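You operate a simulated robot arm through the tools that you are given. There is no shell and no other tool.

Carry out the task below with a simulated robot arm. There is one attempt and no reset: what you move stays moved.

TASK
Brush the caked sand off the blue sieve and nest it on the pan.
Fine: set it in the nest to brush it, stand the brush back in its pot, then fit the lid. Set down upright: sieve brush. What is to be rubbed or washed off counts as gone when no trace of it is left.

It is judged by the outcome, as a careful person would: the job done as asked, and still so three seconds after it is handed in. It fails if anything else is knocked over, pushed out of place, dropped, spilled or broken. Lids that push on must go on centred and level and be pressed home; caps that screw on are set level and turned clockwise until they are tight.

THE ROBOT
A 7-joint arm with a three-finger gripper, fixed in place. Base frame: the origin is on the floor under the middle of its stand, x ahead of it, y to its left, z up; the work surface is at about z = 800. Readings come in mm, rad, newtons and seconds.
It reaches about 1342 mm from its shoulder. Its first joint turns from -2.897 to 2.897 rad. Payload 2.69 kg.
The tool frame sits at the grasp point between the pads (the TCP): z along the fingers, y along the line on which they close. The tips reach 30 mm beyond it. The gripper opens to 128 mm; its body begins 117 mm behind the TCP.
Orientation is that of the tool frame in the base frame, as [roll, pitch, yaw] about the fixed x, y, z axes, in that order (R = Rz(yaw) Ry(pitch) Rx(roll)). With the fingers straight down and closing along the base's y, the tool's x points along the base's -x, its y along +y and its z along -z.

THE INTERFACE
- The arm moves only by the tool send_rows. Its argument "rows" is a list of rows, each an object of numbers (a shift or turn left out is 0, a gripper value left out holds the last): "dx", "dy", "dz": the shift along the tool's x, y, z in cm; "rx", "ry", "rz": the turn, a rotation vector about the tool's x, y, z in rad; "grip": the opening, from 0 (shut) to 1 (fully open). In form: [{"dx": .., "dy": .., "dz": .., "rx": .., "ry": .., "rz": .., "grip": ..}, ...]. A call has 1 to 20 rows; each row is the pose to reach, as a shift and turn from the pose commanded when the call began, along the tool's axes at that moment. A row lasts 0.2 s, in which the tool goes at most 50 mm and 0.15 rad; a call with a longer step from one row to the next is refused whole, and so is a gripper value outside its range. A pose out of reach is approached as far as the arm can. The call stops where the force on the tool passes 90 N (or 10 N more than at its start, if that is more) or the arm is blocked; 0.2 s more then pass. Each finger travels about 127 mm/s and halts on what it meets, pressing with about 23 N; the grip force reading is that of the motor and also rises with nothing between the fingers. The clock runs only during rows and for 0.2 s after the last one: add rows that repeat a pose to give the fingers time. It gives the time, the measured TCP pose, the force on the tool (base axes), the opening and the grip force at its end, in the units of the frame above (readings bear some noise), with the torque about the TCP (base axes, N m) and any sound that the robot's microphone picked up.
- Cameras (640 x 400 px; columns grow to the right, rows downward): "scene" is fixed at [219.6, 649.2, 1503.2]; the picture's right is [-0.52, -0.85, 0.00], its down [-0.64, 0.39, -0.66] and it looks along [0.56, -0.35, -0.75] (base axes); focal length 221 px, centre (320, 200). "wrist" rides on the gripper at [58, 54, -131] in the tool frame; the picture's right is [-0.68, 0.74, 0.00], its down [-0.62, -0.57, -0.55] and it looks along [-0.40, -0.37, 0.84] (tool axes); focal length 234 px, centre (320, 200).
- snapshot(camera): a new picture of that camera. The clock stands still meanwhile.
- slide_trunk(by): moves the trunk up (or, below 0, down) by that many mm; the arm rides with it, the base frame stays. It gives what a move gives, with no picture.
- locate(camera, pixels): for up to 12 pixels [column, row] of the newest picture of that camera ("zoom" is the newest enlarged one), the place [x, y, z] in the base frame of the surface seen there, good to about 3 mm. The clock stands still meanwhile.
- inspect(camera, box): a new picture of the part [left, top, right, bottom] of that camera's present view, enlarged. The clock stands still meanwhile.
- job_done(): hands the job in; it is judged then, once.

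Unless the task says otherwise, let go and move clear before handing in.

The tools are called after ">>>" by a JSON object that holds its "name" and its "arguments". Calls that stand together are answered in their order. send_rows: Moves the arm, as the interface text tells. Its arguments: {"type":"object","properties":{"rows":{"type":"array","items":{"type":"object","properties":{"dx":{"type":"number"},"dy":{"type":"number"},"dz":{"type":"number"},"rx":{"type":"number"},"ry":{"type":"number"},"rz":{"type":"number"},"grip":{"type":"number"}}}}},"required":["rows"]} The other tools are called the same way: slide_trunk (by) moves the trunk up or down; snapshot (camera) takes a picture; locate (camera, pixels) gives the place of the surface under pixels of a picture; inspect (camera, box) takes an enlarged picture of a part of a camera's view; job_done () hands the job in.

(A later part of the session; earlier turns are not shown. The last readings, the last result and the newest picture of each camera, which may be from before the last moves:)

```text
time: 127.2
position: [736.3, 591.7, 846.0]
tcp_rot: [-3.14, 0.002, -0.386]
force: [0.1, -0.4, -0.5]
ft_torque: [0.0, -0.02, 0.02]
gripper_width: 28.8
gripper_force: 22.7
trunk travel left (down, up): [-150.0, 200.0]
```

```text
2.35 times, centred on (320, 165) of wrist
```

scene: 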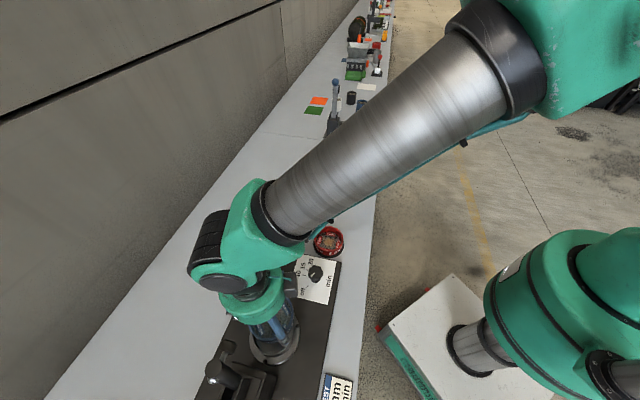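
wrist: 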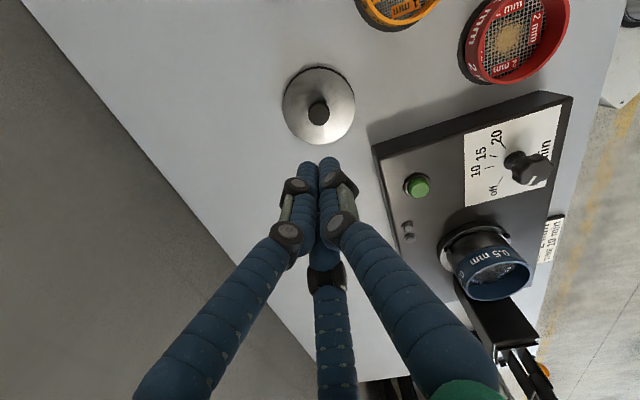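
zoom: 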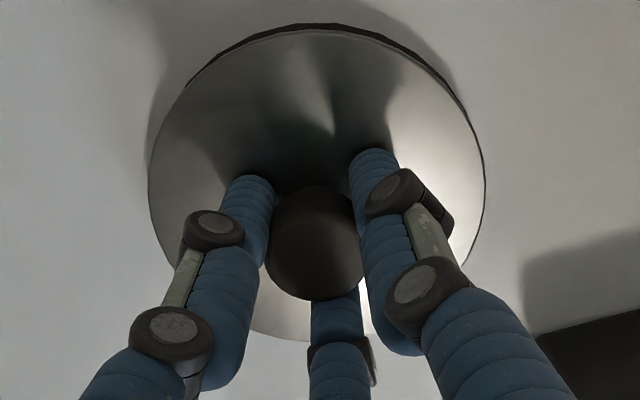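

>>> {"name": "send_rows", "arguments": {"rows": [{"dz": -0.3}, {"dz": -0.6}, {"dz": -1.0}, {"dz": -1.0}]}}

>>> {"name": "inspect", "arguments": {"camera": "scene", "box": [235, 190, 300, 250]}}

>>> {"name": "inspect", "arguments": {"camera": "wrist", "box": [240, 80, 400, 250]}}

```text
time: 128.2
position: [735.7, 593.3, 858.0]
tcp_rot: [3.141, 0.005, -0.385]
force: [-0.3, 0.4, -1.9]
ft_torque: [0.03, -0.01, 0.01]
gripper_width: 28.5
gripper_force: 23.3
trunk travel left (down, up): [-150.0, 200.0]
```

```text
6.67 times, centred on (268, 220) of scene
```

zoom: 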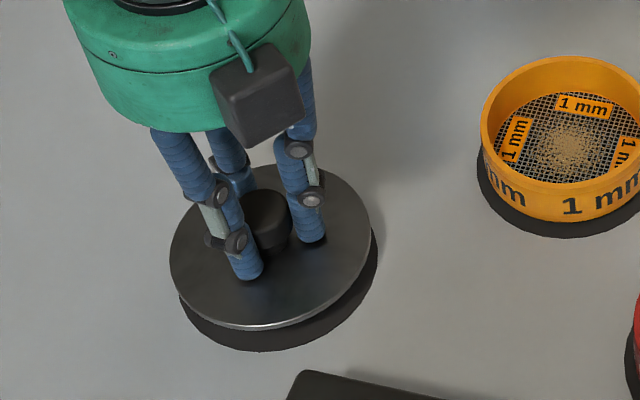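

```text
2.35 times, centred on (320, 165) of wrist
```

zoom: 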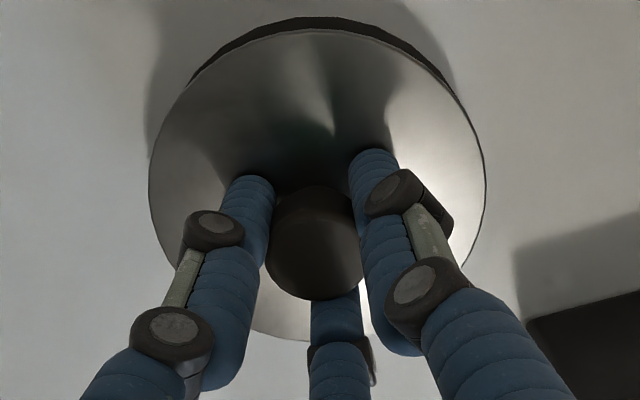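

The lid is lifted ~12 mm. The width crept from 29.1 to 28.5, so I'll hold here and watch for slip before going on.

>>> {"name": "send_rows", "arguments": {"rows": [{"dz": 0}, {"dz": 0}, {"dz": 0}, {"dz": 0}, {"dz": 0}]}}

>>> {"name": "send_rows", "arguments": {"rows": [{"dz": 0}, {"dz": 0}, {"dz": 0}, {"dz": 0}, {"dz": 0}]}}

>>> {"name": "inspect", "arguments": {"camera": "wrist", "box": [240, 80, 400, 250]}}

```text
time: 129.4
position: [736.3, 593.4, 856.1]
tcp_rot: [3.141, 0.005, -0.386]
force: [0.3, 0.3, -1.5]
ft_torque: [-0.01, -0.01, 0.02]
gripper_width: 28.4
gripper_force: 22.9
trunk travel left (down, up): [-150.0, 200.0]
```

```text
time: 130.6
position: [736.2, 592.9, 856.5]
tcp_rot: [3.141, 0.005, -0.386]
force: [-0.1, -0.4, -1.2]
ft_torque: [0.01, 0.0, -0.02]
gripper_width: 28.3
gripper_force: 22.8
trunk travel left (down, up): [-150.0, 200.0]
```

```text
2.35 times, centred on (320, 165) of wrist
```

zoom: 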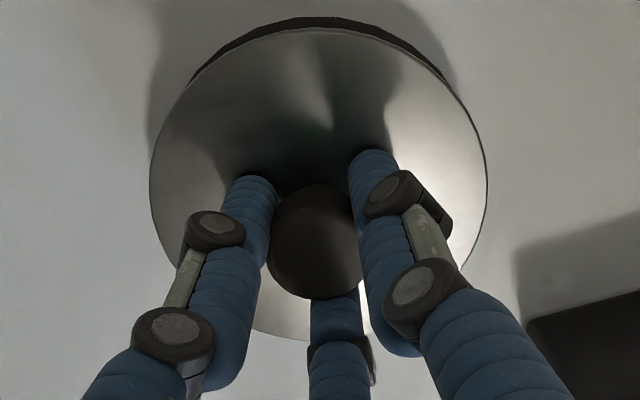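

>>> {"name": "locate", "arguments": {"camera": "zoom", "pixels": [[315, 240], [290, 230], [340, 250], [315, 270], [200, 120], [440, 120], [320, 60], [190, 200], [460, 230], [280, 320]]}}

>>> {"name": "send_rows", "arguments": {"rows": [{"dz": 0}, {"dz": 0}, {"dz": 0}, {"dz": 0}, {"dz": 0}, {"dz": 0}, {"dz": 0}, {"dz": 0}, {"dz": 0}, {"dz": 0}, {"dz": 0}, {"dz": 0}, {"dz": 0}, {"dz": 0}, {"dz": 0}]}}

>>> {"name": "inspect", "arguments": {"camera": "wrist", "box": [240, 80, 400, 250]}}

>>> {"name": "locate", "arguments": {"camera": "zoom", "pixels": [[315, 240], [290, 230], [340, 250], [315, 270], [200, 120], [440, 120], [320, 60], [190, 200], [460, 230], [280, 320]]}}

```text
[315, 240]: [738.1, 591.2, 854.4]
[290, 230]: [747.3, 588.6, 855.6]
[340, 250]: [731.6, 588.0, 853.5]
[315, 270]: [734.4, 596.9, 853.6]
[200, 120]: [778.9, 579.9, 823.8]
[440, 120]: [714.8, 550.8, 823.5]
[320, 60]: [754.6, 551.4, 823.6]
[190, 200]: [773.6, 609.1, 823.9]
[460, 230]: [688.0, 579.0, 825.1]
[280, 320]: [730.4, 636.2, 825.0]
```

```text
time: 133.8
position: [735.6, 592.7, 856.6]
tcp_rot: [3.14, 0.004, -0.385]
force: [0.2, 0.6, -0.1]
ft_torque: [0.03, 0.0, -0.02]
gripper_width: 28.0
gripper_force: 22.9
trunk travel left (down, up): [-150.0, 200.0]
```

```text
2.35 times, centred on (320, 165) of wrist
```

zoom: 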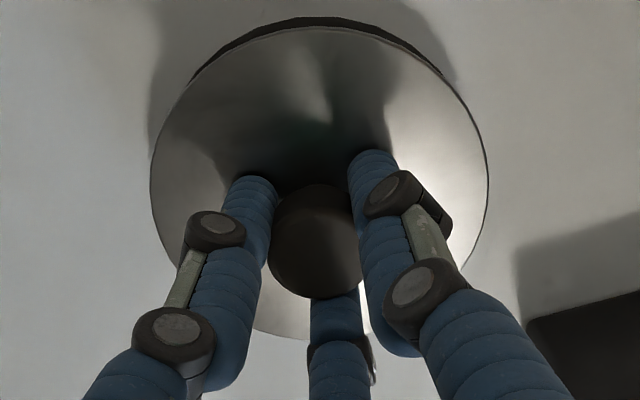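

```text
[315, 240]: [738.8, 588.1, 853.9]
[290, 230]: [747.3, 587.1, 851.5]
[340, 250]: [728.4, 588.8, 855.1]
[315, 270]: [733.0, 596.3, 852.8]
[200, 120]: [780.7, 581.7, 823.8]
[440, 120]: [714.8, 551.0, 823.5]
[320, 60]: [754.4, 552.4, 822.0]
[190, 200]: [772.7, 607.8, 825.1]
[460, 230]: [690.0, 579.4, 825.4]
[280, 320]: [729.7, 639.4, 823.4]
```

The width still crept to 28.0 though the lid's height looks unchanged. Holding 4 s more to see whether it settles.

>>> {"name": "send_rows", "arguments": {"rows": [{"dz": 0}, {"dz": 0}, {"dz": 0}, {"dz": 0}, {"dz": 0}, {"dz": 0}, {"dz": 0}, {"dz": 0}, {"dz": 0}, {"dz": 0}, {"dz": 0}, {"dz": 0}, {"dz": 0}, {"dz": 0}, {"dz": 0}, {"dz": 0}, {"dz": 0}, {"dz": 0}, {"dz": 0}, {"dz": 0}]}}

>>> {"name": "inspect", "arguments": {"camera": "wrist", "box": [240, 80, 400, 250]}}

>>> {"name": "locate", "arguments": {"camera": "zoom", "pixels": [[315, 240], [290, 230], [340, 250], [315, 270], [200, 120], [440, 120], [320, 60], [190, 200], [460, 230], [280, 320]]}}

>>> {"name": "inspect", "arguments": {"camera": "scene", "box": [235, 190, 300, 250]}}

```text
time: 138.0
position: [735.1, 593.3, 855.5]
tcp_rot: [-3.142, 0.004, -0.387]
force: [-0.6, -1.0, 0.0]
ft_torque: [0.0, 0.06, 0.0]
gripper_width: 28.1
gripper_force: 22.7
trunk travel left (down, up): [-150.0, 200.0]
```

```text
2.35 times, centred on (320, 165) of wrist
```

zoom: 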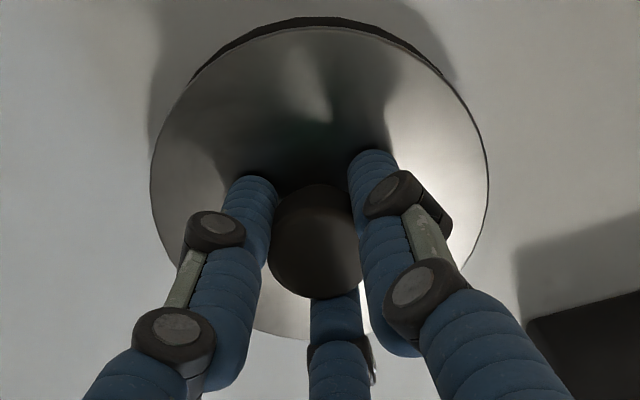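

```text
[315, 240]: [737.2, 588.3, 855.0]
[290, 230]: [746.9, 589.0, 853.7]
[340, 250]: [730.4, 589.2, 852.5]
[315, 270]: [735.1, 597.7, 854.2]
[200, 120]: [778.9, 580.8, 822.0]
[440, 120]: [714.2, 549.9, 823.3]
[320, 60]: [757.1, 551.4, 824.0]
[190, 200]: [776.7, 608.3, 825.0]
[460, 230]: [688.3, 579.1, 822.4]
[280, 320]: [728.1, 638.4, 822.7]
```

```text
6.67 times, centred on (268, 220) of scene
```

zoom: 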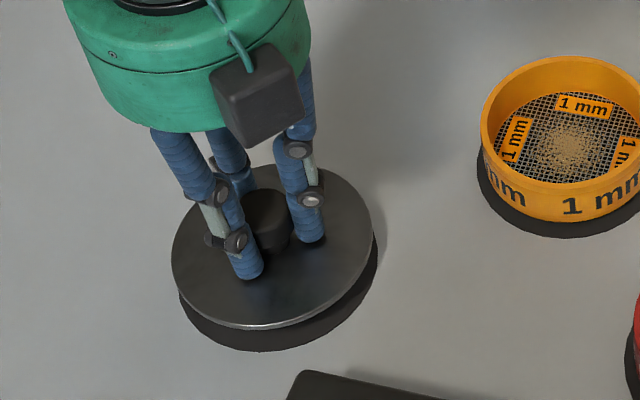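

The grip has settled (28.1 mm) and the lid stays level and steady. Lifting slowly to TCP z≈1010.

>>> {"name": "send_rows", "arguments": {"rows": [{"dz": -0.4}, {"dz": -1.2}, {"dz": -2.5}, {"dz": -4.0}, {"dz": -5.8}, {"dz": -7.6}, {"dz": -9.4}, {"dz": -11.2}, {"dz": -13.0}, {"dz": -14.4}, {"dz": -15.2}, {"dz": -15.5}, {"dz": -15.5}]}}

>>> {"name": "inspect", "arguments": {"camera": "wrist", "box": [240, 80, 400, 250]}}

>>> {"name": "locate", "arguments": {"camera": "zoom", "pixels": [[315, 240], [290, 230], [340, 250], [315, 270], [200, 120], [440, 120], [320, 60], [190, 200], [460, 230], [280, 320]]}}

```text
time: 140.8
position: [734.4, 593.2, 1011.0]
tcp_rot: [3.14, 0.004, -0.387]
force: [0.2, 0.8, -1.6]
ft_torque: [-0.02, 0.02, 0.0]
gripper_width: 28.0
gripper_force: 23.3
trunk travel left (down, up): [-150.0, 200.0]
```

```text
2.35 times, centred on (320, 165) of wrist
```

zoom: 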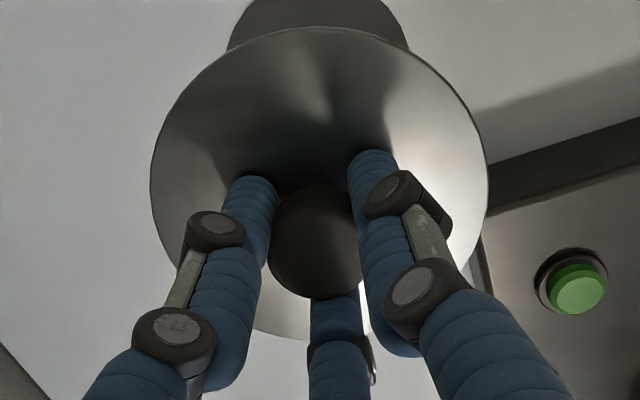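

```text
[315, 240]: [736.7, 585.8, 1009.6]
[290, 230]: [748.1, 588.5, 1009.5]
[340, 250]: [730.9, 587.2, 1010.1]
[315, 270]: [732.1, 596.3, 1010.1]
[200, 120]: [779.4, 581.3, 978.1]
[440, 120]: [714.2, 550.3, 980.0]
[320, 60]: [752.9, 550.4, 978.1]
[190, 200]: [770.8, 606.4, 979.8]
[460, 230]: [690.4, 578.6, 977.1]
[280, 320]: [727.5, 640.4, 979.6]
```

The lid rides steadily, level (plate 977–980). Now measuring the lid edge to get its centre relative to the TCP.

>>> {"name": "locate", "arguments": {"camera": "zoom", "pixels": [[154, 180], [484, 190], [320, 32], [200, 92], [435, 82], [165, 225], [478, 235], [170, 130], [468, 130], [262, 45], [380, 42], [190, 265]]}}

>>> {"name": "send_rows", "arguments": {"rows": [{"dx": 0}]}}

>>> {"name": "send_rows", "arguments": {"rows": [{"dx": 0}]}}

>>> {"name": "inspect", "arguments": {"camera": "scene", "box": [210, 120, 320, 230]}}

```text
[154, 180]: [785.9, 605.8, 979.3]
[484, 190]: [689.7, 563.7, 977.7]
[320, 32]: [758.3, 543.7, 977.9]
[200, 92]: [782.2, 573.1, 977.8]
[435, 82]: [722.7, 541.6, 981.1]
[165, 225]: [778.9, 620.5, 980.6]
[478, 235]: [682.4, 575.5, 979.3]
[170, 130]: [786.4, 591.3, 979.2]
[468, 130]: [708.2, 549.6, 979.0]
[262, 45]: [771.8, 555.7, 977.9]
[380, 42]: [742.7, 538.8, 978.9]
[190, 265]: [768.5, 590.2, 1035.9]
```

```text
time: 141.2
position: [735.8, 591.6, 1011.6]
tcp_rot: [3.141, 0.002, -0.386]
force: [0.3, 0.4, -1.2]
ft_torque: [0.01, -0.01, -0.02]
gripper_width: 28.0
gripper_force: 22.8
trunk travel left (down, up): [-150.0, 200.0]
```

```text
time: 141.6
position: [735.4, 592.9, 1010.8]
tcp_rot: [3.141, 0.002, -0.385]
force: [-0.3, -0.5, -0.5]
ft_torque: [-0.01, -0.02, 0.01]
gripper_width: 28.0
gripper_force: 23.1
trunk travel left (down, up): [-150.0, 200.0]
```

```text
3.64 times, centred on (265, 175) of scene
```

zoom: 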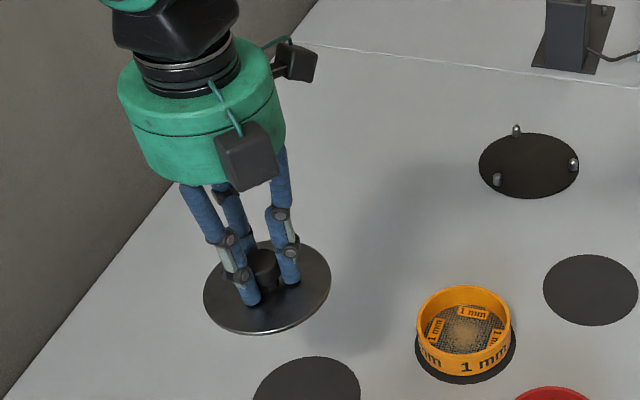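

Lid centred on the TCP, level, bottom ≈967. Carrying it slowly to a waypoint beside the pan axis (397,665), turning to yaw ≈6.9.

>>> {"name": "send_rows", "arguments": {"rows": [{"dx": -0.5, "dy": 0.09, "rz": -0.02}, {"dx": -1.5, "dy": 0.27, "rz": -0.06}, {"dx": -3.0, "dy": 0.53, "rz": -0.12}, {"dx": -5.0, "dy": 0.88, "rz": -0.18}, {"dx": -7.3, "dy": 1.29, "rz": -0.25}, {"dx": -9.6, "dy": 1.7, "rz": -0.32}, {"dx": -11.9, "dy": 2.1, "rz": -0.39}, {"dx": -14.2, "dy": 2.5, "rz": -0.46}, {"dx": -16.5, "dy": 2.92, "rz": -0.53}, {"dx": -18.8, "dy": 3.33, "rz": -0.6}, {"dx": -21.1, "dy": 3.73, "rz": -0.67}, {"dx": -23.4, "dy": 4.14, "rz": -0.74}, {"dx": -25.7, "dy": 4.55, "rz": -0.81}, {"dx": -28.0, "dy": 4.95, "rz": -0.87}, {"dx": -30.3, "dy": 5.36, "rz": -0.93}, {"dx": -32.2, "dy": 5.7, "rz": -0.97}, {"dx": -33.4, "dy": 5.91, "rz": -0.99}, {"dx": -34.0, "dy": 6.02, "rz": -1.0}, {"dx": -34.06, "dy": 6.03, "rz": -1.0}, {"dx": -34.06, "dy": 6.03, "rz": -1.0}]}}

>>> {"name": "snapshot", "arguments": {"camera": "wrist"}}

>>> {"name": "inspect", "arguments": {"camera": "scene", "box": [195, 230, 335, 390]}}

```text
time: 145.8
position: [397.3, 666.2, 1013.3]
tcp_rot: [-3.138, 0.001, 0.615]
force: [-0.3, 0.3, -1.7]
ft_torque: [0.0, -0.01, -0.02]
gripper_width: 27.9
gripper_force: 23.2
trunk travel left (down, up): [-150.0, 200.0]
```

```text
taken
```

wrist: 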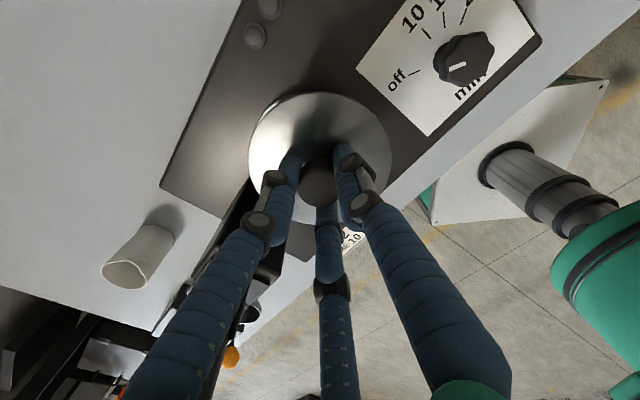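

```text
2.50 times, centred on (265, 310) of scene
```

zoom: 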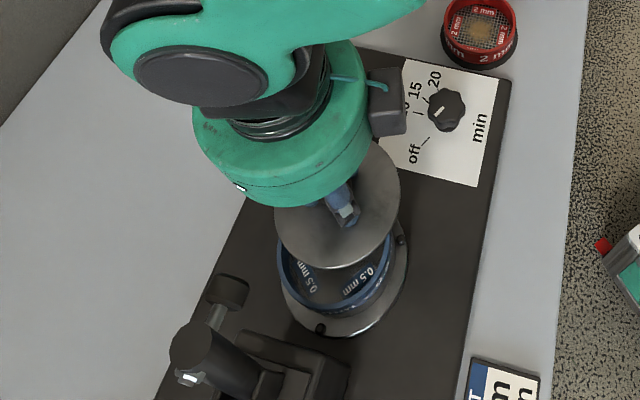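

The lid hovers next to the sieve. Sliding onto the axis (375.3,687), keeping the height.

>>> {"name": "send_rows", "arguments": {"rows": [{"dx": 0}]}}

>>> {"name": "send_rows", "arguments": {"rows": [{"dx": 0}]}}

>>> {"name": "send_rows", "arguments": {"rows": [{"dx": -0.12, "dy": -0.6}, {"dx": -0.24, "dy": -1.2}, {"dx": -0.36, "dy": -1.8}, {"dx": -0.48, "dy": -2.4}, {"dx": -0.58, "dy": -2.85}, {"dx": -0.6, "dy": -2.97}, {"dx": -0.6, "dy": -2.97}]}}

>>> {"name": "send_rows", "arguments": {"rows": [{"dx": 0}]}}

>>> {"name": "send_rows", "arguments": {"rows": [{"dx": 0}]}}

>>> {"name": "inspect", "arguments": {"camera": "scene", "box": [205, 270, 325, 390]}}

>>> {"name": "snapshot", "arguments": {"camera": "wrist"}}

```text
time: 146.2
position: [397.2, 665.2, 1011.9]
tcp_rot: [-3.138, 0.001, 0.615]
force: [-0.7, 0.2, -1.7]
ft_torque: [0.01, 0.02, -0.02]
gripper_width: 27.8
gripper_force: 22.6
trunk travel left (down, up): [-150.0, 200.0]
```

```text
time: 146.6
position: [396.9, 665.9, 1012.9]
tcp_rot: [-3.138, 0.001, 0.616]
force: [-0.3, -0.5, -0.5]
ft_torque: [-0.02, 0.01, -0.03]
gripper_width: 27.8
gripper_force: 22.9
trunk travel left (down, up): [-150.0, 200.0]
```

```text
time: 148.2
position: [374.9, 685.8, 1013.5]
tcp_rot: [-3.139, 0.002, 0.615]
force: [-0.5, 0.6, -1.4]
ft_torque: [0.02, -0.02, 0.01]
gripper_width: 27.8
gripper_force: 23.0
trunk travel left (down, up): [-150.0, 200.0]
```

```text
time: 148.6
position: [376.0, 685.8, 1013.0]
tcp_rot: [-3.137, 0.001, 0.615]
force: [0.0, -0.7, -0.1]
ft_torque: [0.0, 0.02, 0.0]
gripper_width: 28.3
gripper_force: 22.9
trunk travel left (down, up): [-150.0, 200.0]
```

```text
time: 149.0
position: [376.7, 685.5, 1013.6]
tcp_rot: [-3.135, 0.002, 0.616]
force: [0.0, -0.1, -0.7]
ft_torque: [0.03, 0.01, -0.01]
gripper_width: 28.3
gripper_force: 23.2
trunk travel left (down, up): [-150.0, 200.0]
```

```text
3.33 times, centred on (265, 330) of scene
```

zoom: 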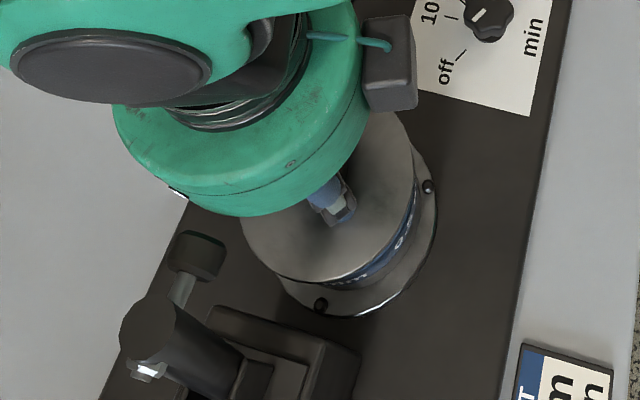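

```text
taken
```

wrist: 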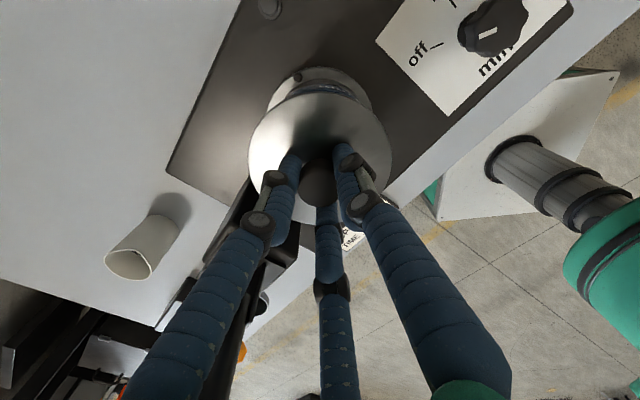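

Aligning +1.3 mm in y and lowering to just above the rim, then in small steps.

>>> {"name": "send_rows", "arguments": {"rows": [{"dx": 0.03, "dy": -0.13, "dz": 0.5}, {"dx": 0.03, "dy": -0.13, "dz": 1.2}, {"dx": 0.03, "dy": -0.13, "dz": 1.8}, {"dx": 0.03, "dy": -0.13, "dz": 2.2}, {"dx": 0.03, "dy": -0.13, "dz": 2.2}]}}

>>> {"name": "inspect", "arguments": {"camera": "scene", "box": [235, 300, 315, 380]}}

>>> {"name": "inspect", "arguments": {"camera": "wrist", "box": [230, 50, 410, 250]}}

```text
time: 150.2
position: [374.8, 686.5, 991.0]
tcp_rot: [-3.138, 0.002, 0.615]
force: [-0.1, -0.5, -1.7]
ft_torque: [0.03, 0.01, -0.02]
gripper_width: 27.9
gripper_force: 23.0
trunk travel left (down, up): [-150.0, 200.0]
```

```text
5.00 times, centred on (275, 340) of scene
```

zoom: 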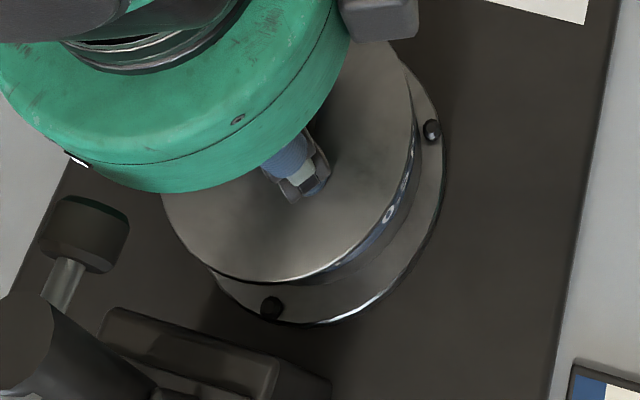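

```text
2.00 times, centred on (320, 150) of wrist
```

zoom: 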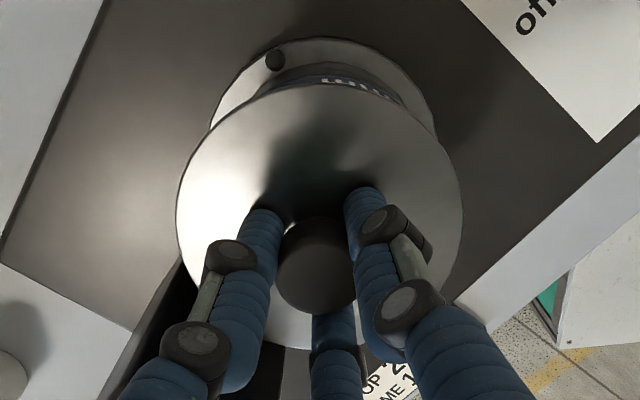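

>>> {"name": "send_rows", "arguments": {"rows": [{"dz": 0.2}, {"dz": 0.3}, {"dz": 0.3}]}}

>>> {"name": "send_rows", "arguments": {"rows": [{"dz": 0.1}, {"dz": 0.1}]}}

>>> {"name": "send_rows", "arguments": {"rows": [{"dz": 0.1}, {"dz": 0.1}]}}

>>> {"name": "send_rows", "arguments": {"rows": [{"dz": 0.1}, {"dz": 0.1}]}}

```text
time: 151.0
position: [375.0, 685.8, 987.1]
tcp_rot: [-3.138, 0.002, 0.615]
force: [0.0, -0.1, -2.1]
ft_torque: [0.0, 0.03, 0.0]
gripper_width: 28.1
gripper_force: 23.2
trunk travel left (down, up): [-150.0, 200.0]
```

```text
time: 151.6
position: [374.0, 687.1, 986.0]
tcp_rot: [-3.139, 0.002, 0.616]
force: [1.3, 0.2, -1.1]
ft_torque: [0.0, 0.01, 0.0]
gripper_width: 28.1
gripper_force: 22.6
trunk travel left (down, up): [-150.0, 200.0]
```

```text
time: 152.2
position: [373.9, 685.6, 985.0]
tcp_rot: [-3.137, 0.002, 0.615]
force: [0.5, 0.5, -1.5]
ft_torque: [0.02, -0.04, -0.02]
gripper_width: 28.1
gripper_force: 22.5
trunk travel left (down, up): [-150.0, 200.0]
```

```text
time: 152.8
position: [374.9, 686.2, 983.1]
tcp_rot: [-3.138, 0.003, 0.615]
force: [0.3, 0.9, -1.1]
ft_torque: [0.02, -0.02, -0.02]
gripper_width: 28.2
gripper_force: 22.6
trunk travel left (down, up): [-150.0, 200.0]
```

>>> {"name": "send_rows", "arguments": {"rows": [{"dz": 0.1}, {"dz": 0.1}]}}

>>> {"name": "send_rows", "arguments": {"rows": [{"dz": 0.1}, {"dz": 0.1}]}}

>>> {"name": "send_rows", "arguments": {"rows": [{"dz": 0.1}, {"dz": 0.1}]}}

>>> {"name": "send_rows", "arguments": {"rows": [{"dz": 0.1}, {"dz": 0.1}]}}

```text
time: 153.4
position: [374.8, 686.0, 983.8]
tcp_rot: [-3.138, 0.003, 0.614]
force: [0.2, 0.4, -0.3]
ft_torque: [-0.01, 0.0, 0.0]
gripper_width: 27.9
gripper_force: 23.3
trunk travel left (down, up): [-150.0, 200.0]
```

```text
time: 154.0
position: [375.4, 687.6, 982.9]
tcp_rot: [-3.138, 0.001, 0.614]
force: [0.5, 0.7, -1.4]
ft_torque: [-0.04, -0.01, 0.03]
gripper_width: 27.9
gripper_force: 22.9
trunk travel left (down, up): [-150.0, 200.0]
```

```text
time: 154.6
position: [375.0, 687.0, 981.1]
tcp_rot: [-3.14, 0.001, 0.614]
force: [-0.5, 0.4, -1.3]
ft_torque: [-0.03, -0.01, 0.01]
gripper_width: 28.0
gripper_force: 22.9
trunk travel left (down, up): [-150.0, 200.0]
```

```text
time: 155.2
position: [374.5, 685.6, 981.9]
tcp_rot: [-3.138, 0.0, 0.613]
force: [0.1, 0.5, -1.4]
ft_torque: [0.03, 0.02, 0.06]
gripper_width: 28.1
gripper_force: 22.3
trunk travel left (down, up): [-150.0, 200.0]
```

>>> {"name": "send_rows", "arguments": {"rows": [{"dz": 0.1}, {"dz": 0.1}]}}

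>>> {"name": "send_rows", "arguments": {"rows": [{"dz": 0.1}, {"dz": 0.1}]}}

>>> {"name": "send_rows", "arguments": {"rows": [{"dz": 0.1}, {"dz": 0.1}]}}

>>> {"name": "inspect", "arguments": {"camera": "scene", "box": [235, 300, 315, 380]}}

>>> {"name": "inspect", "arguments": {"camera": "wrist", "box": [230, 50, 410, 250]}}

```text
time: 155.8
position: [374.6, 686.1, 978.7]
tcp_rot: [-3.137, 0.001, 0.614]
force: [0.0, -0.3, -0.6]
ft_torque: [-0.01, 0.05, -0.01]
gripper_width: 28.1
gripper_force: 22.7
trunk travel left (down, up): [-150.0, 200.0]
```

```text
time: 156.4
position: [374.8, 685.8, 979.2]
tcp_rot: [-3.137, 0.002, 0.614]
force: [0.0, 0.0, 3.3]
ft_torque: [-0.26, -0.05, 0.05]
gripper_width: 28.1
gripper_force: 22.8
trunk travel left (down, up): [-150.0, 200.0]
```

```text
time: 157.0
position: [374.4, 686.3, 979.9]
tcp_rot: [-3.139, 0.001, 0.613]
force: [-1.7, -0.5, 11.2]
ft_torque: [-0.14, -0.02, 0.01]
gripper_width: 27.9
gripper_force: 22.8
trunk travel left (down, up): [-150.0, 200.0]
```

```text
5.00 times, centred on (275, 340) of scene
```

zoom: 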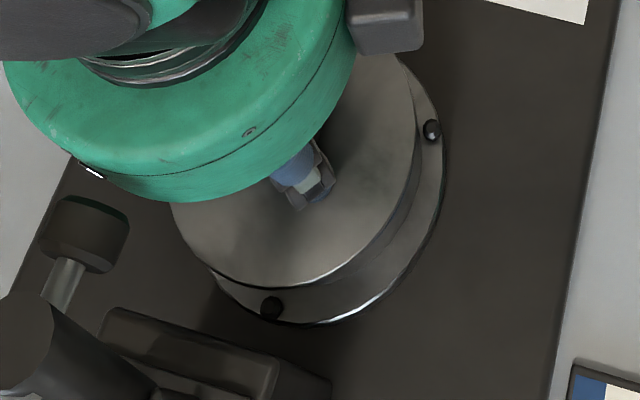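

```text
2.00 times, centred on (320, 150) of wrist
```

zoom: 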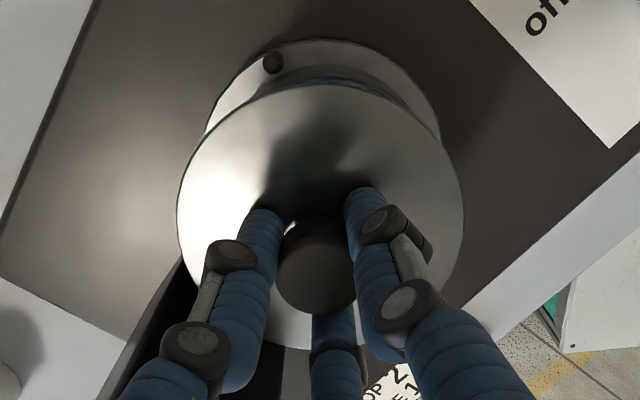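

Contact at TCP≈979.3 — the expected seating height — with hardly any side force. Now pressing home in steps.

>>> {"name": "send_rows", "arguments": {"rows": [{"dz": 0.1}, {"dz": 0.2}, {"dz": 0.2}]}}

>>> {"name": "send_rows", "arguments": {"rows": [{"dz": 0.1}, {"dz": 0.2}, {"dz": 0.2}]}}

>>> {"name": "send_rows", "arguments": {"rows": [{"dz": 0.1}, {"dz": 0.2}, {"dz": 0.2}]}}

```text
time: 157.8
position: [373.9, 687.4, 979.2]
tcp_rot: [-3.136, -0.002, 0.614]
force: [-0.2, -1.5, 30.8]
ft_torque: [-0.02, -0.04, -0.01]
gripper_width: 28.0
gripper_force: 22.6
trunk travel left (down, up): [-150.0, 200.0]
```

```text
time: 158.6
position: [375.1, 685.9, 975.7]
tcp_rot: [-3.137, -0.004, 0.614]
force: [0.2, 5.3, 41.1]
ft_torque: [-0.08, -0.11, 0.04]
gripper_width: 28.3
gripper_force: 22.6
trunk travel left (down, up): [-150.0, 200.0]
```

```text
time: 159.4
position: [374.7, 686.0, 974.7]
tcp_rot: [-3.135, -0.002, 0.615]
force: [4.5, 4.7, 63.8]
ft_torque: [-0.46, -0.22, 0.03]
gripper_width: 28.4
gripper_force: 23.2
trunk travel left (down, up): [-150.0, 200.0]
```

Pressed to 64 N; TCP dropped ~4 mm. Checking plate height and level.

>>> {"name": "inspect", "arguments": {"camera": "wrist", "box": [240, 80, 400, 250]}}

>>> {"name": "locate", "arguments": {"camera": "zoom", "pixels": [[315, 240], [290, 230], [340, 250], [315, 270], [200, 120], [440, 120], [320, 60], [190, 200], [460, 230], [280, 320]]}}

>>> {"name": "inspect", "arguments": {"camera": "scene", "box": [235, 300, 315, 380]}}

>>> {"name": "locate", "arguments": {"camera": "zoom", "pixels": [[200, 250], [260, 280], [320, 270], [380, 220], [405, 150], [390, 100], [250, 220], [350, 180], [360, 100], [330, 285], [395, 215], [300, 300]]}}

```text
2.35 times, centred on (320, 165) of wrist
```

zoom: 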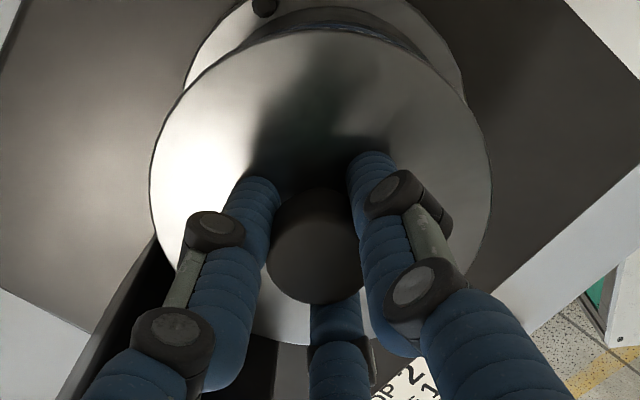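

```text
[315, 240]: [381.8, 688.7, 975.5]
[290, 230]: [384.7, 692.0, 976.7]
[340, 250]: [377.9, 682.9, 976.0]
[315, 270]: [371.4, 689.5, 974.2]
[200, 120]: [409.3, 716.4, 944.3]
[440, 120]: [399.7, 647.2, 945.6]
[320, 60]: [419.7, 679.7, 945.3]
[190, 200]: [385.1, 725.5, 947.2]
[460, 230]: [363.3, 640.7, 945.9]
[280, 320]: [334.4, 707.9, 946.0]
```

```text
5.00 times, centred on (275, 340) of scene
```

zoom: 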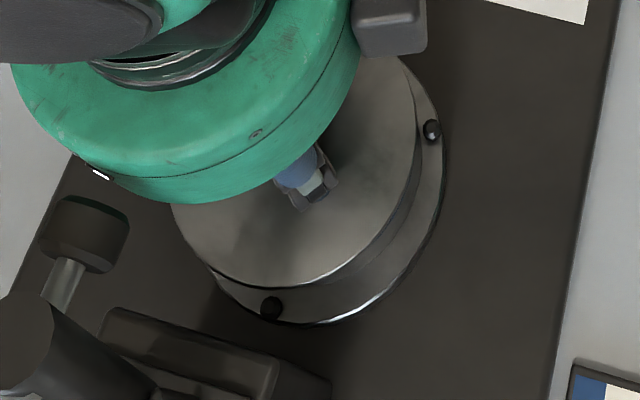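

```text
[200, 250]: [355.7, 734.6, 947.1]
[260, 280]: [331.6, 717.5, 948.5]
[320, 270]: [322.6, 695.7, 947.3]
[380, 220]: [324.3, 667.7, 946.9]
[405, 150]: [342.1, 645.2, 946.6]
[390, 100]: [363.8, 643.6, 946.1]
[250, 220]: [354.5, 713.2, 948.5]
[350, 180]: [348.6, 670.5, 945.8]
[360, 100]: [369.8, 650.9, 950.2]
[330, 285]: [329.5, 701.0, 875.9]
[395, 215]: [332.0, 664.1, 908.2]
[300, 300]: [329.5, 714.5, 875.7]
```

The plate reads z≈946 and level. I'll zoom in at the lid/sieve/pan stack edge to see the seam.

>>> {"name": "inspect", "arguments": {"camera": "scene", "box": [262, 325, 312, 370]}}

>>> {"name": "inspect", "arguments": {"camera": "wrist", "box": [270, 70, 370, 130]}}

```text
8.89 times, centred on (287, 348) of scene
```

zoom: 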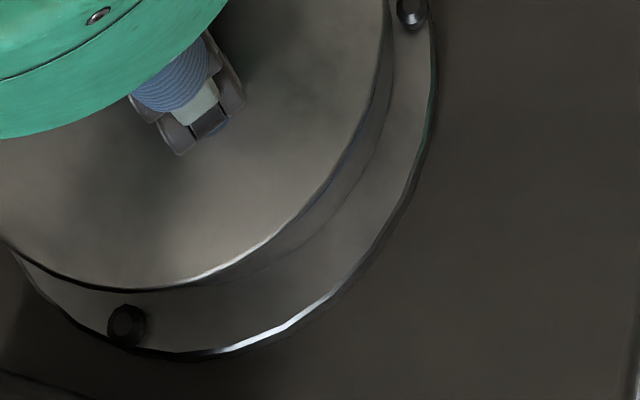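

```text
6.40 times, centred on (320, 100) of wrist
```

zoom: 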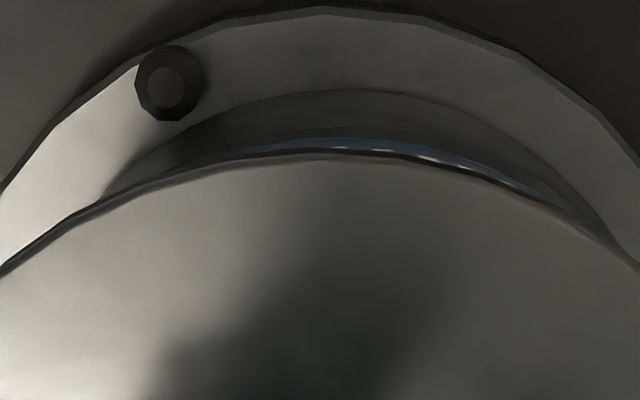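

The seam shows only a thin blue strip between lid and pan; fingertips now bear on the plate and it doesn't move further at 64 N, so the lid is home. Relieving the load and releasing gently.

>>> {"name": "send_rows", "arguments": {"rows": [{"dz": -0.2}, {"dz": -0.4}, {"dz": -0.55}, {"dz": -0.55}]}}

>>> {"name": "send_rows", "arguments": {"rows": [{"grip": 0.24}, {"grip": 0.28}, {"grip": 0.34}, {"grip": 0.42}, {"grip": 0.5}, {"grip": 0.5}]}}

>>> {"name": "send_rows", "arguments": {"rows": [{"dz": -1.0}, {"dz": -2.5}, {"dz": -4.5}, {"dx": 0.2, "dy": 0.8, "dz": -7.0}, {"dx": 0.4, "dy": 1.8, "dz": -10.0}, {"dx": 0.6, "dy": 2.9, "dz": -14.0}, {"dx": 0.6, "dy": 2.9, "dz": -18.0}, {"dx": 0.6, "dy": 2.9, "dz": -22.0}, {"dx": 0.6, "dy": 2.9, "dz": -26.0}, {"dx": 0.6, "dy": 2.9, "dz": -26.0}]}}

>>> {"name": "snapshot", "arguments": {"camera": "scene"}}

>>> {"name": "snapshot", "arguments": {"camera": "wrist"}}

```text
time: 160.4
position: [372.5, 685.7, 976.0]
tcp_rot: [-3.138, 0.004, 0.613]
force: [5.9, 8.3, 28.3]
ft_torque: [0.41, -0.43, 0.07]
gripper_width: 28.1
gripper_force: 23.0
trunk travel left (down, up): [-150.0, 200.0]
```

```text
time: 161.8
position: [374.2, 685.3, 975.9]
tcp_rot: [-3.138, 0.003, 0.616]
force: [0.3, -0.9, 4.4]
ft_torque: [-0.12, 0.12, 0.06]
gripper_width: 65.3
gripper_force: 0.0
trunk travel left (down, up): [-150.0, 200.0]
```

```text
time: 164.0
position: [397.5, 665.6, 1237.5]
tcp_rot: [-3.138, 0.002, 0.615]
force: [0.3, 0.2, -0.2]
ft_torque: [0.0, -0.03, 0.01]
gripper_width: 64.0
gripper_force: 0.0
trunk travel left (down, up): [-150.0, 200.0]
```

```text
taken
```

scene: 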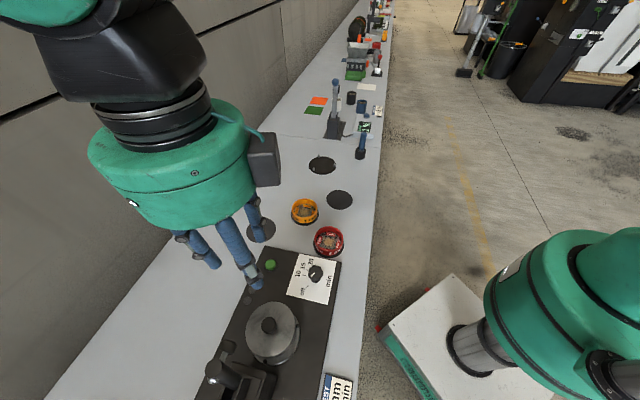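

```text
taken
```

wrist: 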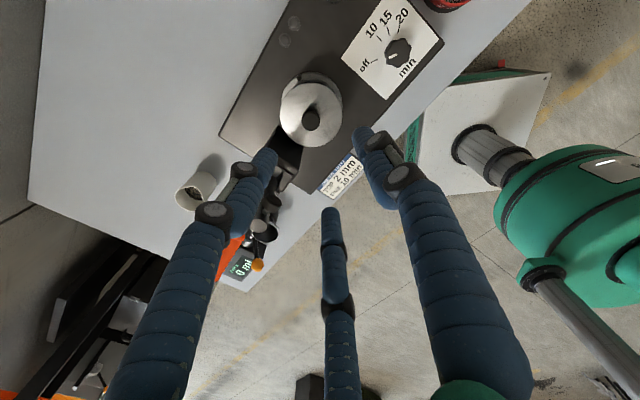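

The lid is on. Inspecting its height, centring and level from both cameras.

>>> {"name": "inspect", "arguments": {"camera": "wrist", "box": [265, 65, 365, 155]}}

>>> {"name": "locate", "arguments": {"camera": "zoom", "pixels": [[110, 200], [140, 130], [200, 90], [260, 90], [320, 125], [345, 190], [325, 255], [280, 300], [210, 320], [145, 280], [235, 200], [235, 240]]}}

>>> {"name": "inspect", "arguments": {"camera": "scene", "box": [230, 295, 315, 375]}}

>>> {"name": "locate", "arguments": {"camera": "zoom", "pixels": [[130, 180], [145, 240], [200, 280], [260, 290], [310, 265], [340, 210], [345, 150], [320, 90], [270, 55], [210, 60], [160, 110], [200, 150]]}}

```text
4.44 times, centred on (315, 110) of wrist
```

zoom: 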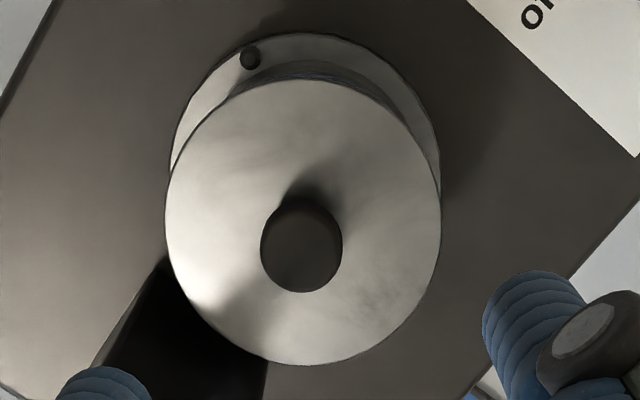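

```text
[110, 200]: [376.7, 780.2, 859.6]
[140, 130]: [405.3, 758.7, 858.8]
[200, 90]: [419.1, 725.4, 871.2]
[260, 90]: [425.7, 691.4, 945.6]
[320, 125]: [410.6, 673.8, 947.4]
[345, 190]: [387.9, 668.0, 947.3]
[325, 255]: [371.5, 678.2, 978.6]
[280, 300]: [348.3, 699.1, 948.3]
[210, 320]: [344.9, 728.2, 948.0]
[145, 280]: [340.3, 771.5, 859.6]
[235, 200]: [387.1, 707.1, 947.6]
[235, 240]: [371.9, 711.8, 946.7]
```

```text
5.00 times, centred on (272, 335) of scene
```

zoom: 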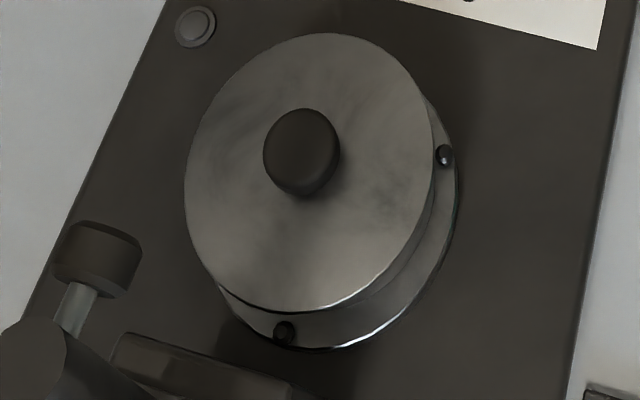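

```text
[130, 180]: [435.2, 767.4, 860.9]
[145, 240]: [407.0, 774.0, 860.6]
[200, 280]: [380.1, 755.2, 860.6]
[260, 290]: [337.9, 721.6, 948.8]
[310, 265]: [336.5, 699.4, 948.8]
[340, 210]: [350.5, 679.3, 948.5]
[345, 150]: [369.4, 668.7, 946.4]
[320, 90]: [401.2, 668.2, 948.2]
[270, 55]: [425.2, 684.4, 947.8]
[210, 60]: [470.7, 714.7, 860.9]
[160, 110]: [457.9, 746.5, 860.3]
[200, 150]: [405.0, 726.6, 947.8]
```

Plate top ≈948 (947.6±1) all round, level. Taking a closer look at the seams from the scene camera.

>>> {"name": "inspect", "arguments": {"camera": "scene", "box": [285, 320, 325, 365]}}

>>> {"name": "inspect", "arguments": {"camera": "scene", "box": [255, 340, 300, 372]}}

>>> {"name": "inspect", "arguments": {"camera": "wrist", "box": [285, 65, 345, 105]}}

```text
8.89 times, centred on (305, 342) of scene
```

zoom: 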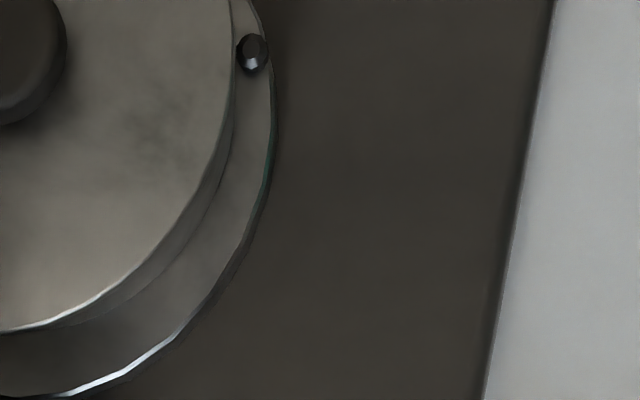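

```text
12.50 times, centred on (278, 356) of scene
```

zoom: 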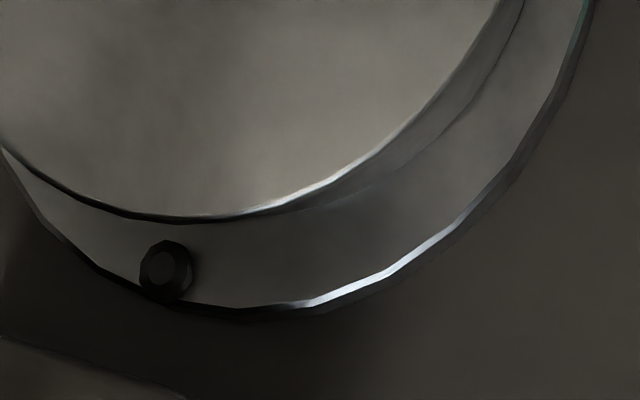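

```text
10.00 times, centred on (315, 85) of wrist
```

zoom: 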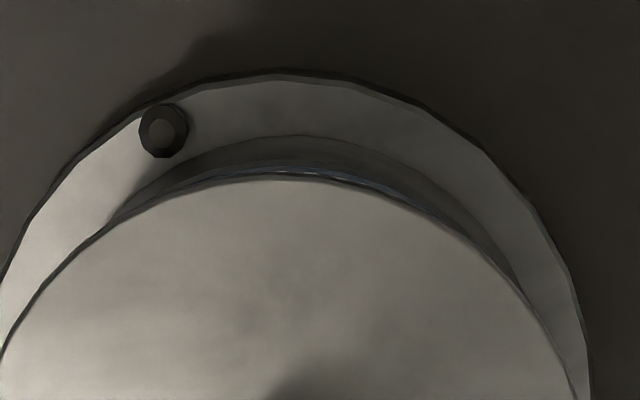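

Everything looks seated; to be sure, I'll close the fingers and press once more squarely on the knob top, watching displacement versus force.

>>> {"name": "send_rows", "arguments": {"rows": [{"grip": 0.3}, {"grip": 0.1}, {"grip": 0.0}, {"grip": 0.0}, {"grip": 0.0}]}}

>>> {"name": "send_rows", "arguments": {"rows": [{"dz": 4.0}, {"dz": 8.0}, {"dz": 12.0}, {"dz": 15.5}, {"dx": -0.15, "dy": -0.7, "dz": 17.5}, {"dx": -0.3, "dy": -1.45, "dz": 19.0}, {"dx": -0.45, "dy": -2.2, "dz": 20.0}, {"dx": -0.6, "dy": -2.95, "dz": 20.0}, {"dx": -0.6, "dy": -2.95, "dz": 20.0}]}}

>>> {"name": "inspect", "arguments": {"camera": "wrist", "box": [240, 60, 400, 250]}}

>>> {"name": "inspect", "arguments": {"camera": "scene", "box": [215, 280, 325, 380]}}

```text
time: 165.2
position: [396.6, 666.0, 1237.9]
tcp_rot: [-3.137, 0.0, 0.614]
force: [0.3, -0.5, 0.0]
ft_torque: [0.01, 0.03, 0.01]
gripper_width: 2.2
gripper_force: 23.1
trunk travel left (down, up): [-150.0, 200.0]
```

```text
time: 167.2
position: [373.1, 687.6, 1036.9]
tcp_rot: [-3.138, 0.002, 0.615]
force: [-0.2, 1.1, 0.0]
ft_torque: [0.0, 0.0, 0.03]
gripper_width: 2.3
gripper_force: 22.7
trunk travel left (down, up): [-150.0, 200.0]
```

```text
2.11 times, centred on (320, 155) of wrist
```

zoom: 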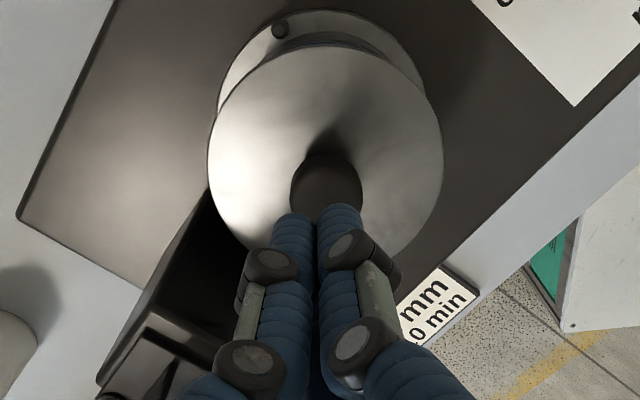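

```text
4.00 times, centred on (270, 330) of scene
```

zoom: 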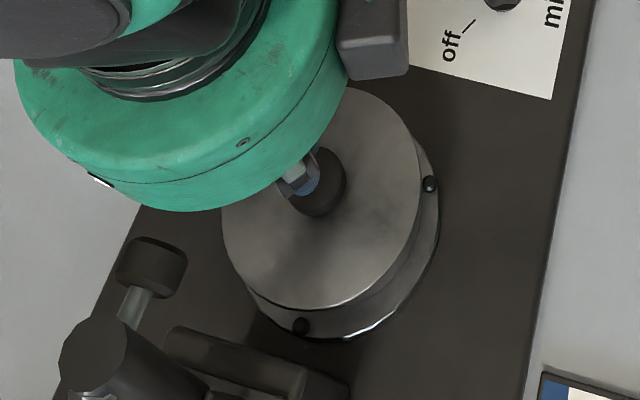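

>>> {"name": "send_rows", "arguments": {"rows": [{"dz": 1.0}, {"dz": 2.0}, {"dz": 2.4}, {"dz": 2.4}]}}

>>> {"name": "send_rows", "arguments": {"rows": [{"dz": 0.2}, {"dz": 0.2}]}}

>>> {"name": "send_rows", "arguments": {"rows": [{"dz": 0.2}, {"dz": 0.2}]}}

>>> {"name": "send_rows", "arguments": {"rows": [{"dz": 0.2}, {"dz": 0.2}]}}

```text
time: 168.2
position: [375.1, 686.6, 1012.3]
tcp_rot: [-3.137, 0.002, 0.614]
force: [0.9, 0.4, -0.2]
ft_torque: [0.0, -0.02, -0.03]
gripper_width: 2.2
gripper_force: 22.9
trunk travel left (down, up): [-150.0, 200.0]
```

```text
time: 168.8
position: [374.3, 686.4, 1010.8]
tcp_rot: [-3.138, 0.002, 0.615]
force: [0.6, 0.4, -0.4]
ft_torque: [0.0, 0.0, 0.02]
gripper_width: 2.0
gripper_force: 23.5
trunk travel left (down, up): [-150.0, 200.0]
```

```text
time: 169.4
position: [376.0, 686.9, 1009.0]
tcp_rot: [-3.139, 0.003, 0.614]
force: [1.1, -0.3, 0.6]
ft_torque: [-0.03, 0.0, 0.02]
gripper_width: 2.4
gripper_force: 22.8
trunk travel left (down, up): [-150.0, 200.0]
```

```text
time: 170.0
position: [373.1, 686.6, 1006.4]
tcp_rot: [-3.139, 0.001, 0.614]
force: [-0.7, 0.2, 0.3]
ft_torque: [0.01, -0.02, 0.01]
gripper_width: 2.1
gripper_force: 23.3
trunk travel left (down, up): [-150.0, 200.0]
```

>>> {"name": "send_rows", "arguments": {"rows": [{"dz": 0.1}, {"dz": 0.1}]}}

>>> {"name": "send_rows", "arguments": {"rows": [{"dz": 0.1}, {"dz": 0.1}]}}

>>> {"name": "send_rows", "arguments": {"rows": [{"dz": 0.1}, {"dz": 0.1}]}}

>>> {"name": "send_rows", "arguments": {"rows": [{"dz": 0.1}, {"dz": 0.1}]}}

```text
time: 170.6
position: [373.4, 687.7, 1006.4]
tcp_rot: [-3.138, 0.002, 0.616]
force: [-0.2, 0.0, 0.4]
ft_torque: [-0.01, 0.02, -0.03]
gripper_width: 2.3
gripper_force: 23.1
trunk travel left (down, up): [-150.0, 200.0]
```

```text
time: 171.2
position: [373.6, 687.5, 1006.0]
tcp_rot: [-3.139, 0.001, 0.615]
force: [0.5, 0.1, -0.8]
ft_torque: [-0.01, -0.01, 0.02]
gripper_width: 2.3
gripper_force: 22.8
trunk travel left (down, up): [-150.0, 200.0]
```

```text
time: 171.8
position: [373.9, 686.4, 1005.3]
tcp_rot: [-3.138, 0.001, 0.614]
force: [-0.1, -0.4, -0.3]
ft_torque: [0.02, -0.01, 0.02]
gripper_width: 2.4
gripper_force: 22.8
trunk travel left (down, up): [-150.0, 200.0]
```

```text
time: 172.4
position: [375.2, 686.6, 1005.3]
tcp_rot: [-3.136, 0.002, 0.614]
force: [-1.1, -1.1, 3.6]
ft_torque: [-0.09, -0.05, -0.01]
gripper_width: 2.1
gripper_force: 23.3
trunk travel left (down, up): [-150.0, 200.0]
```

Contact on the knob at TCP≈1005.3. Pressing progressively.

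>>> {"name": "send_rows", "arguments": {"rows": [{"dz": 0.15}, {"dz": 0.3}, {"dz": 0.3}]}}

>>> {"name": "send_rows", "arguments": {"rows": [{"dz": 0.15}, {"dz": 0.3}, {"dz": 0.3}]}}

>>> {"name": "send_rows", "arguments": {"rows": [{"dz": 0.1}, {"dz": 0.2}, {"dz": 0.2}]}}

```text
time: 173.2
position: [373.6, 687.4, 1002.7]
tcp_rot: [-3.137, -0.002, 0.615]
force: [-3.0, -4.8, 28.4]
ft_torque: [-0.24, 0.05, -0.03]
gripper_width: 5.8
gripper_force: 22.7
trunk travel left (down, up): [-150.0, 200.0]
```

```text
time: 174.0
position: [374.0, 686.5, 1002.0]
tcp_rot: [-3.133, -0.004, 0.615]
force: [-2.9, -2.5, 65.9]
ft_torque: [-0.39, 0.06, -0.03]
gripper_width: 6.1
gripper_force: 23.0
trunk travel left (down, up): [-150.0, 200.0]
```

```text
time: 174.8
position: [374.4, 688.2, 1002.4]
tcp_rot: [-3.134, -0.01, 0.615]
force: [-2.8, -2.4, 78.7]
ft_torque: [-0.54, 0.09, -0.04]
gripper_width: 6.2
gripper_force: 23.0
trunk travel left (down, up): [-150.0, 200.0]
```

From 28 N to 79 N the height stays at ~1002.2 — the stack is solidly home. Lifting off and moving clear.

>>> {"name": "send_rows", "arguments": {"rows": [{"dz": -0.4}, {"dz": -0.8}, {"dz": -1.5}, {"dz": -3.0}, {"dz": -5.5}, {"dx": 0.15, "dy": 0.75, "dz": -9.0}, {"dx": 0.3, "dy": 1.5, "dz": -13.0}, {"dx": 0.6, "dy": 3.0, "dz": -17.0}, {"dx": 0.6, "dy": 3.0, "dz": -21.0}, {"dx": 0.6, "dy": 3.0, "dz": -25.0}, {"dx": 0.6, "dy": 3.0, "dz": -27.0}]}}

>>> {"name": "send_rows", "arguments": {"rows": [{"dx": 1.2, "dy": 2.5, "rz": 0.1}, {"dx": 2.4, "dy": 5.5, "rz": 0.2}, {"dx": 3.0, "dy": 9.5, "rz": 0.3}, {"dx": 3.0, "dy": 14.0, "rz": 0.4}, {"dx": 3.0, "dy": 18.5, "rz": 0.5}, {"dx": 3.0, "dy": 23.0, "rz": 0.6}, {"dx": 3.0, "dy": 27.5, "rz": 0.7}, {"dx": 3.0, "dy": 32.0, "rz": 0.8, "grip": 0.5}, {"dx": 3.0, "dy": 35.0, "rz": 0.9, "grip": 1.0}, {"dx": 3.0, "dy": 37.0, "rz": 1.0, "grip": 1.0}, {"dx": 3.0, "dy": 37.0, "rz": 1.0, "grip": 1.0}]}}

>>> {"name": "snapshot", "arguments": {"camera": "scene"}}

>>> {"name": "snapshot", "arguments": {"camera": "wrist"}}

```text
time: 177.2
position: [397.0, 666.1, 1265.7]
tcp_rot: [-3.14, 0.002, 0.615]
force: [0.3, -0.6, 1.4]
ft_torque: [0.05, -0.03, -0.03]
gripper_width: 2.0
gripper_force: 22.9
trunk travel left (down, up): [-150.0, 200.0]
```

```text
time: 179.6
position: [635.8, 380.9, 1264.7]
tcp_rot: [-3.14, 0.004, -0.386]
force: [-0.2, -0.5, -0.9]
ft_torque: [0.02, 0.04, -0.02]
gripper_width: 128.0
gripper_force: 0.1
trunk travel left (down, up): [-150.0, 200.0]
```

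```text
taken
```

scene: 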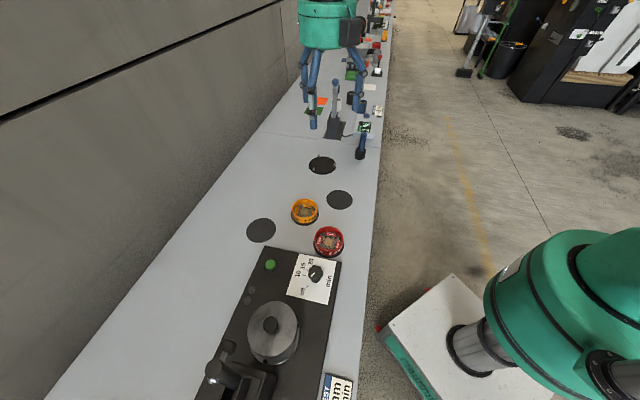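

```text
taken
```

wrist: 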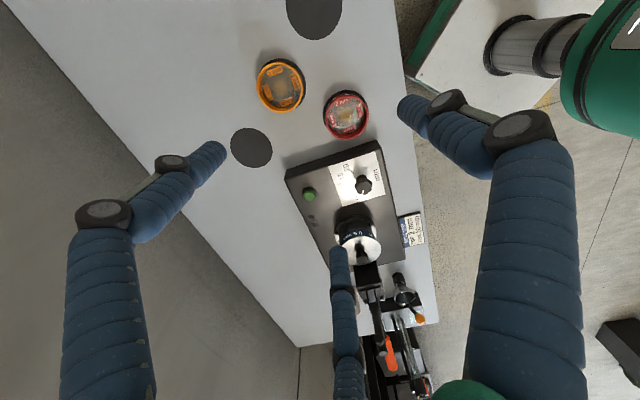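

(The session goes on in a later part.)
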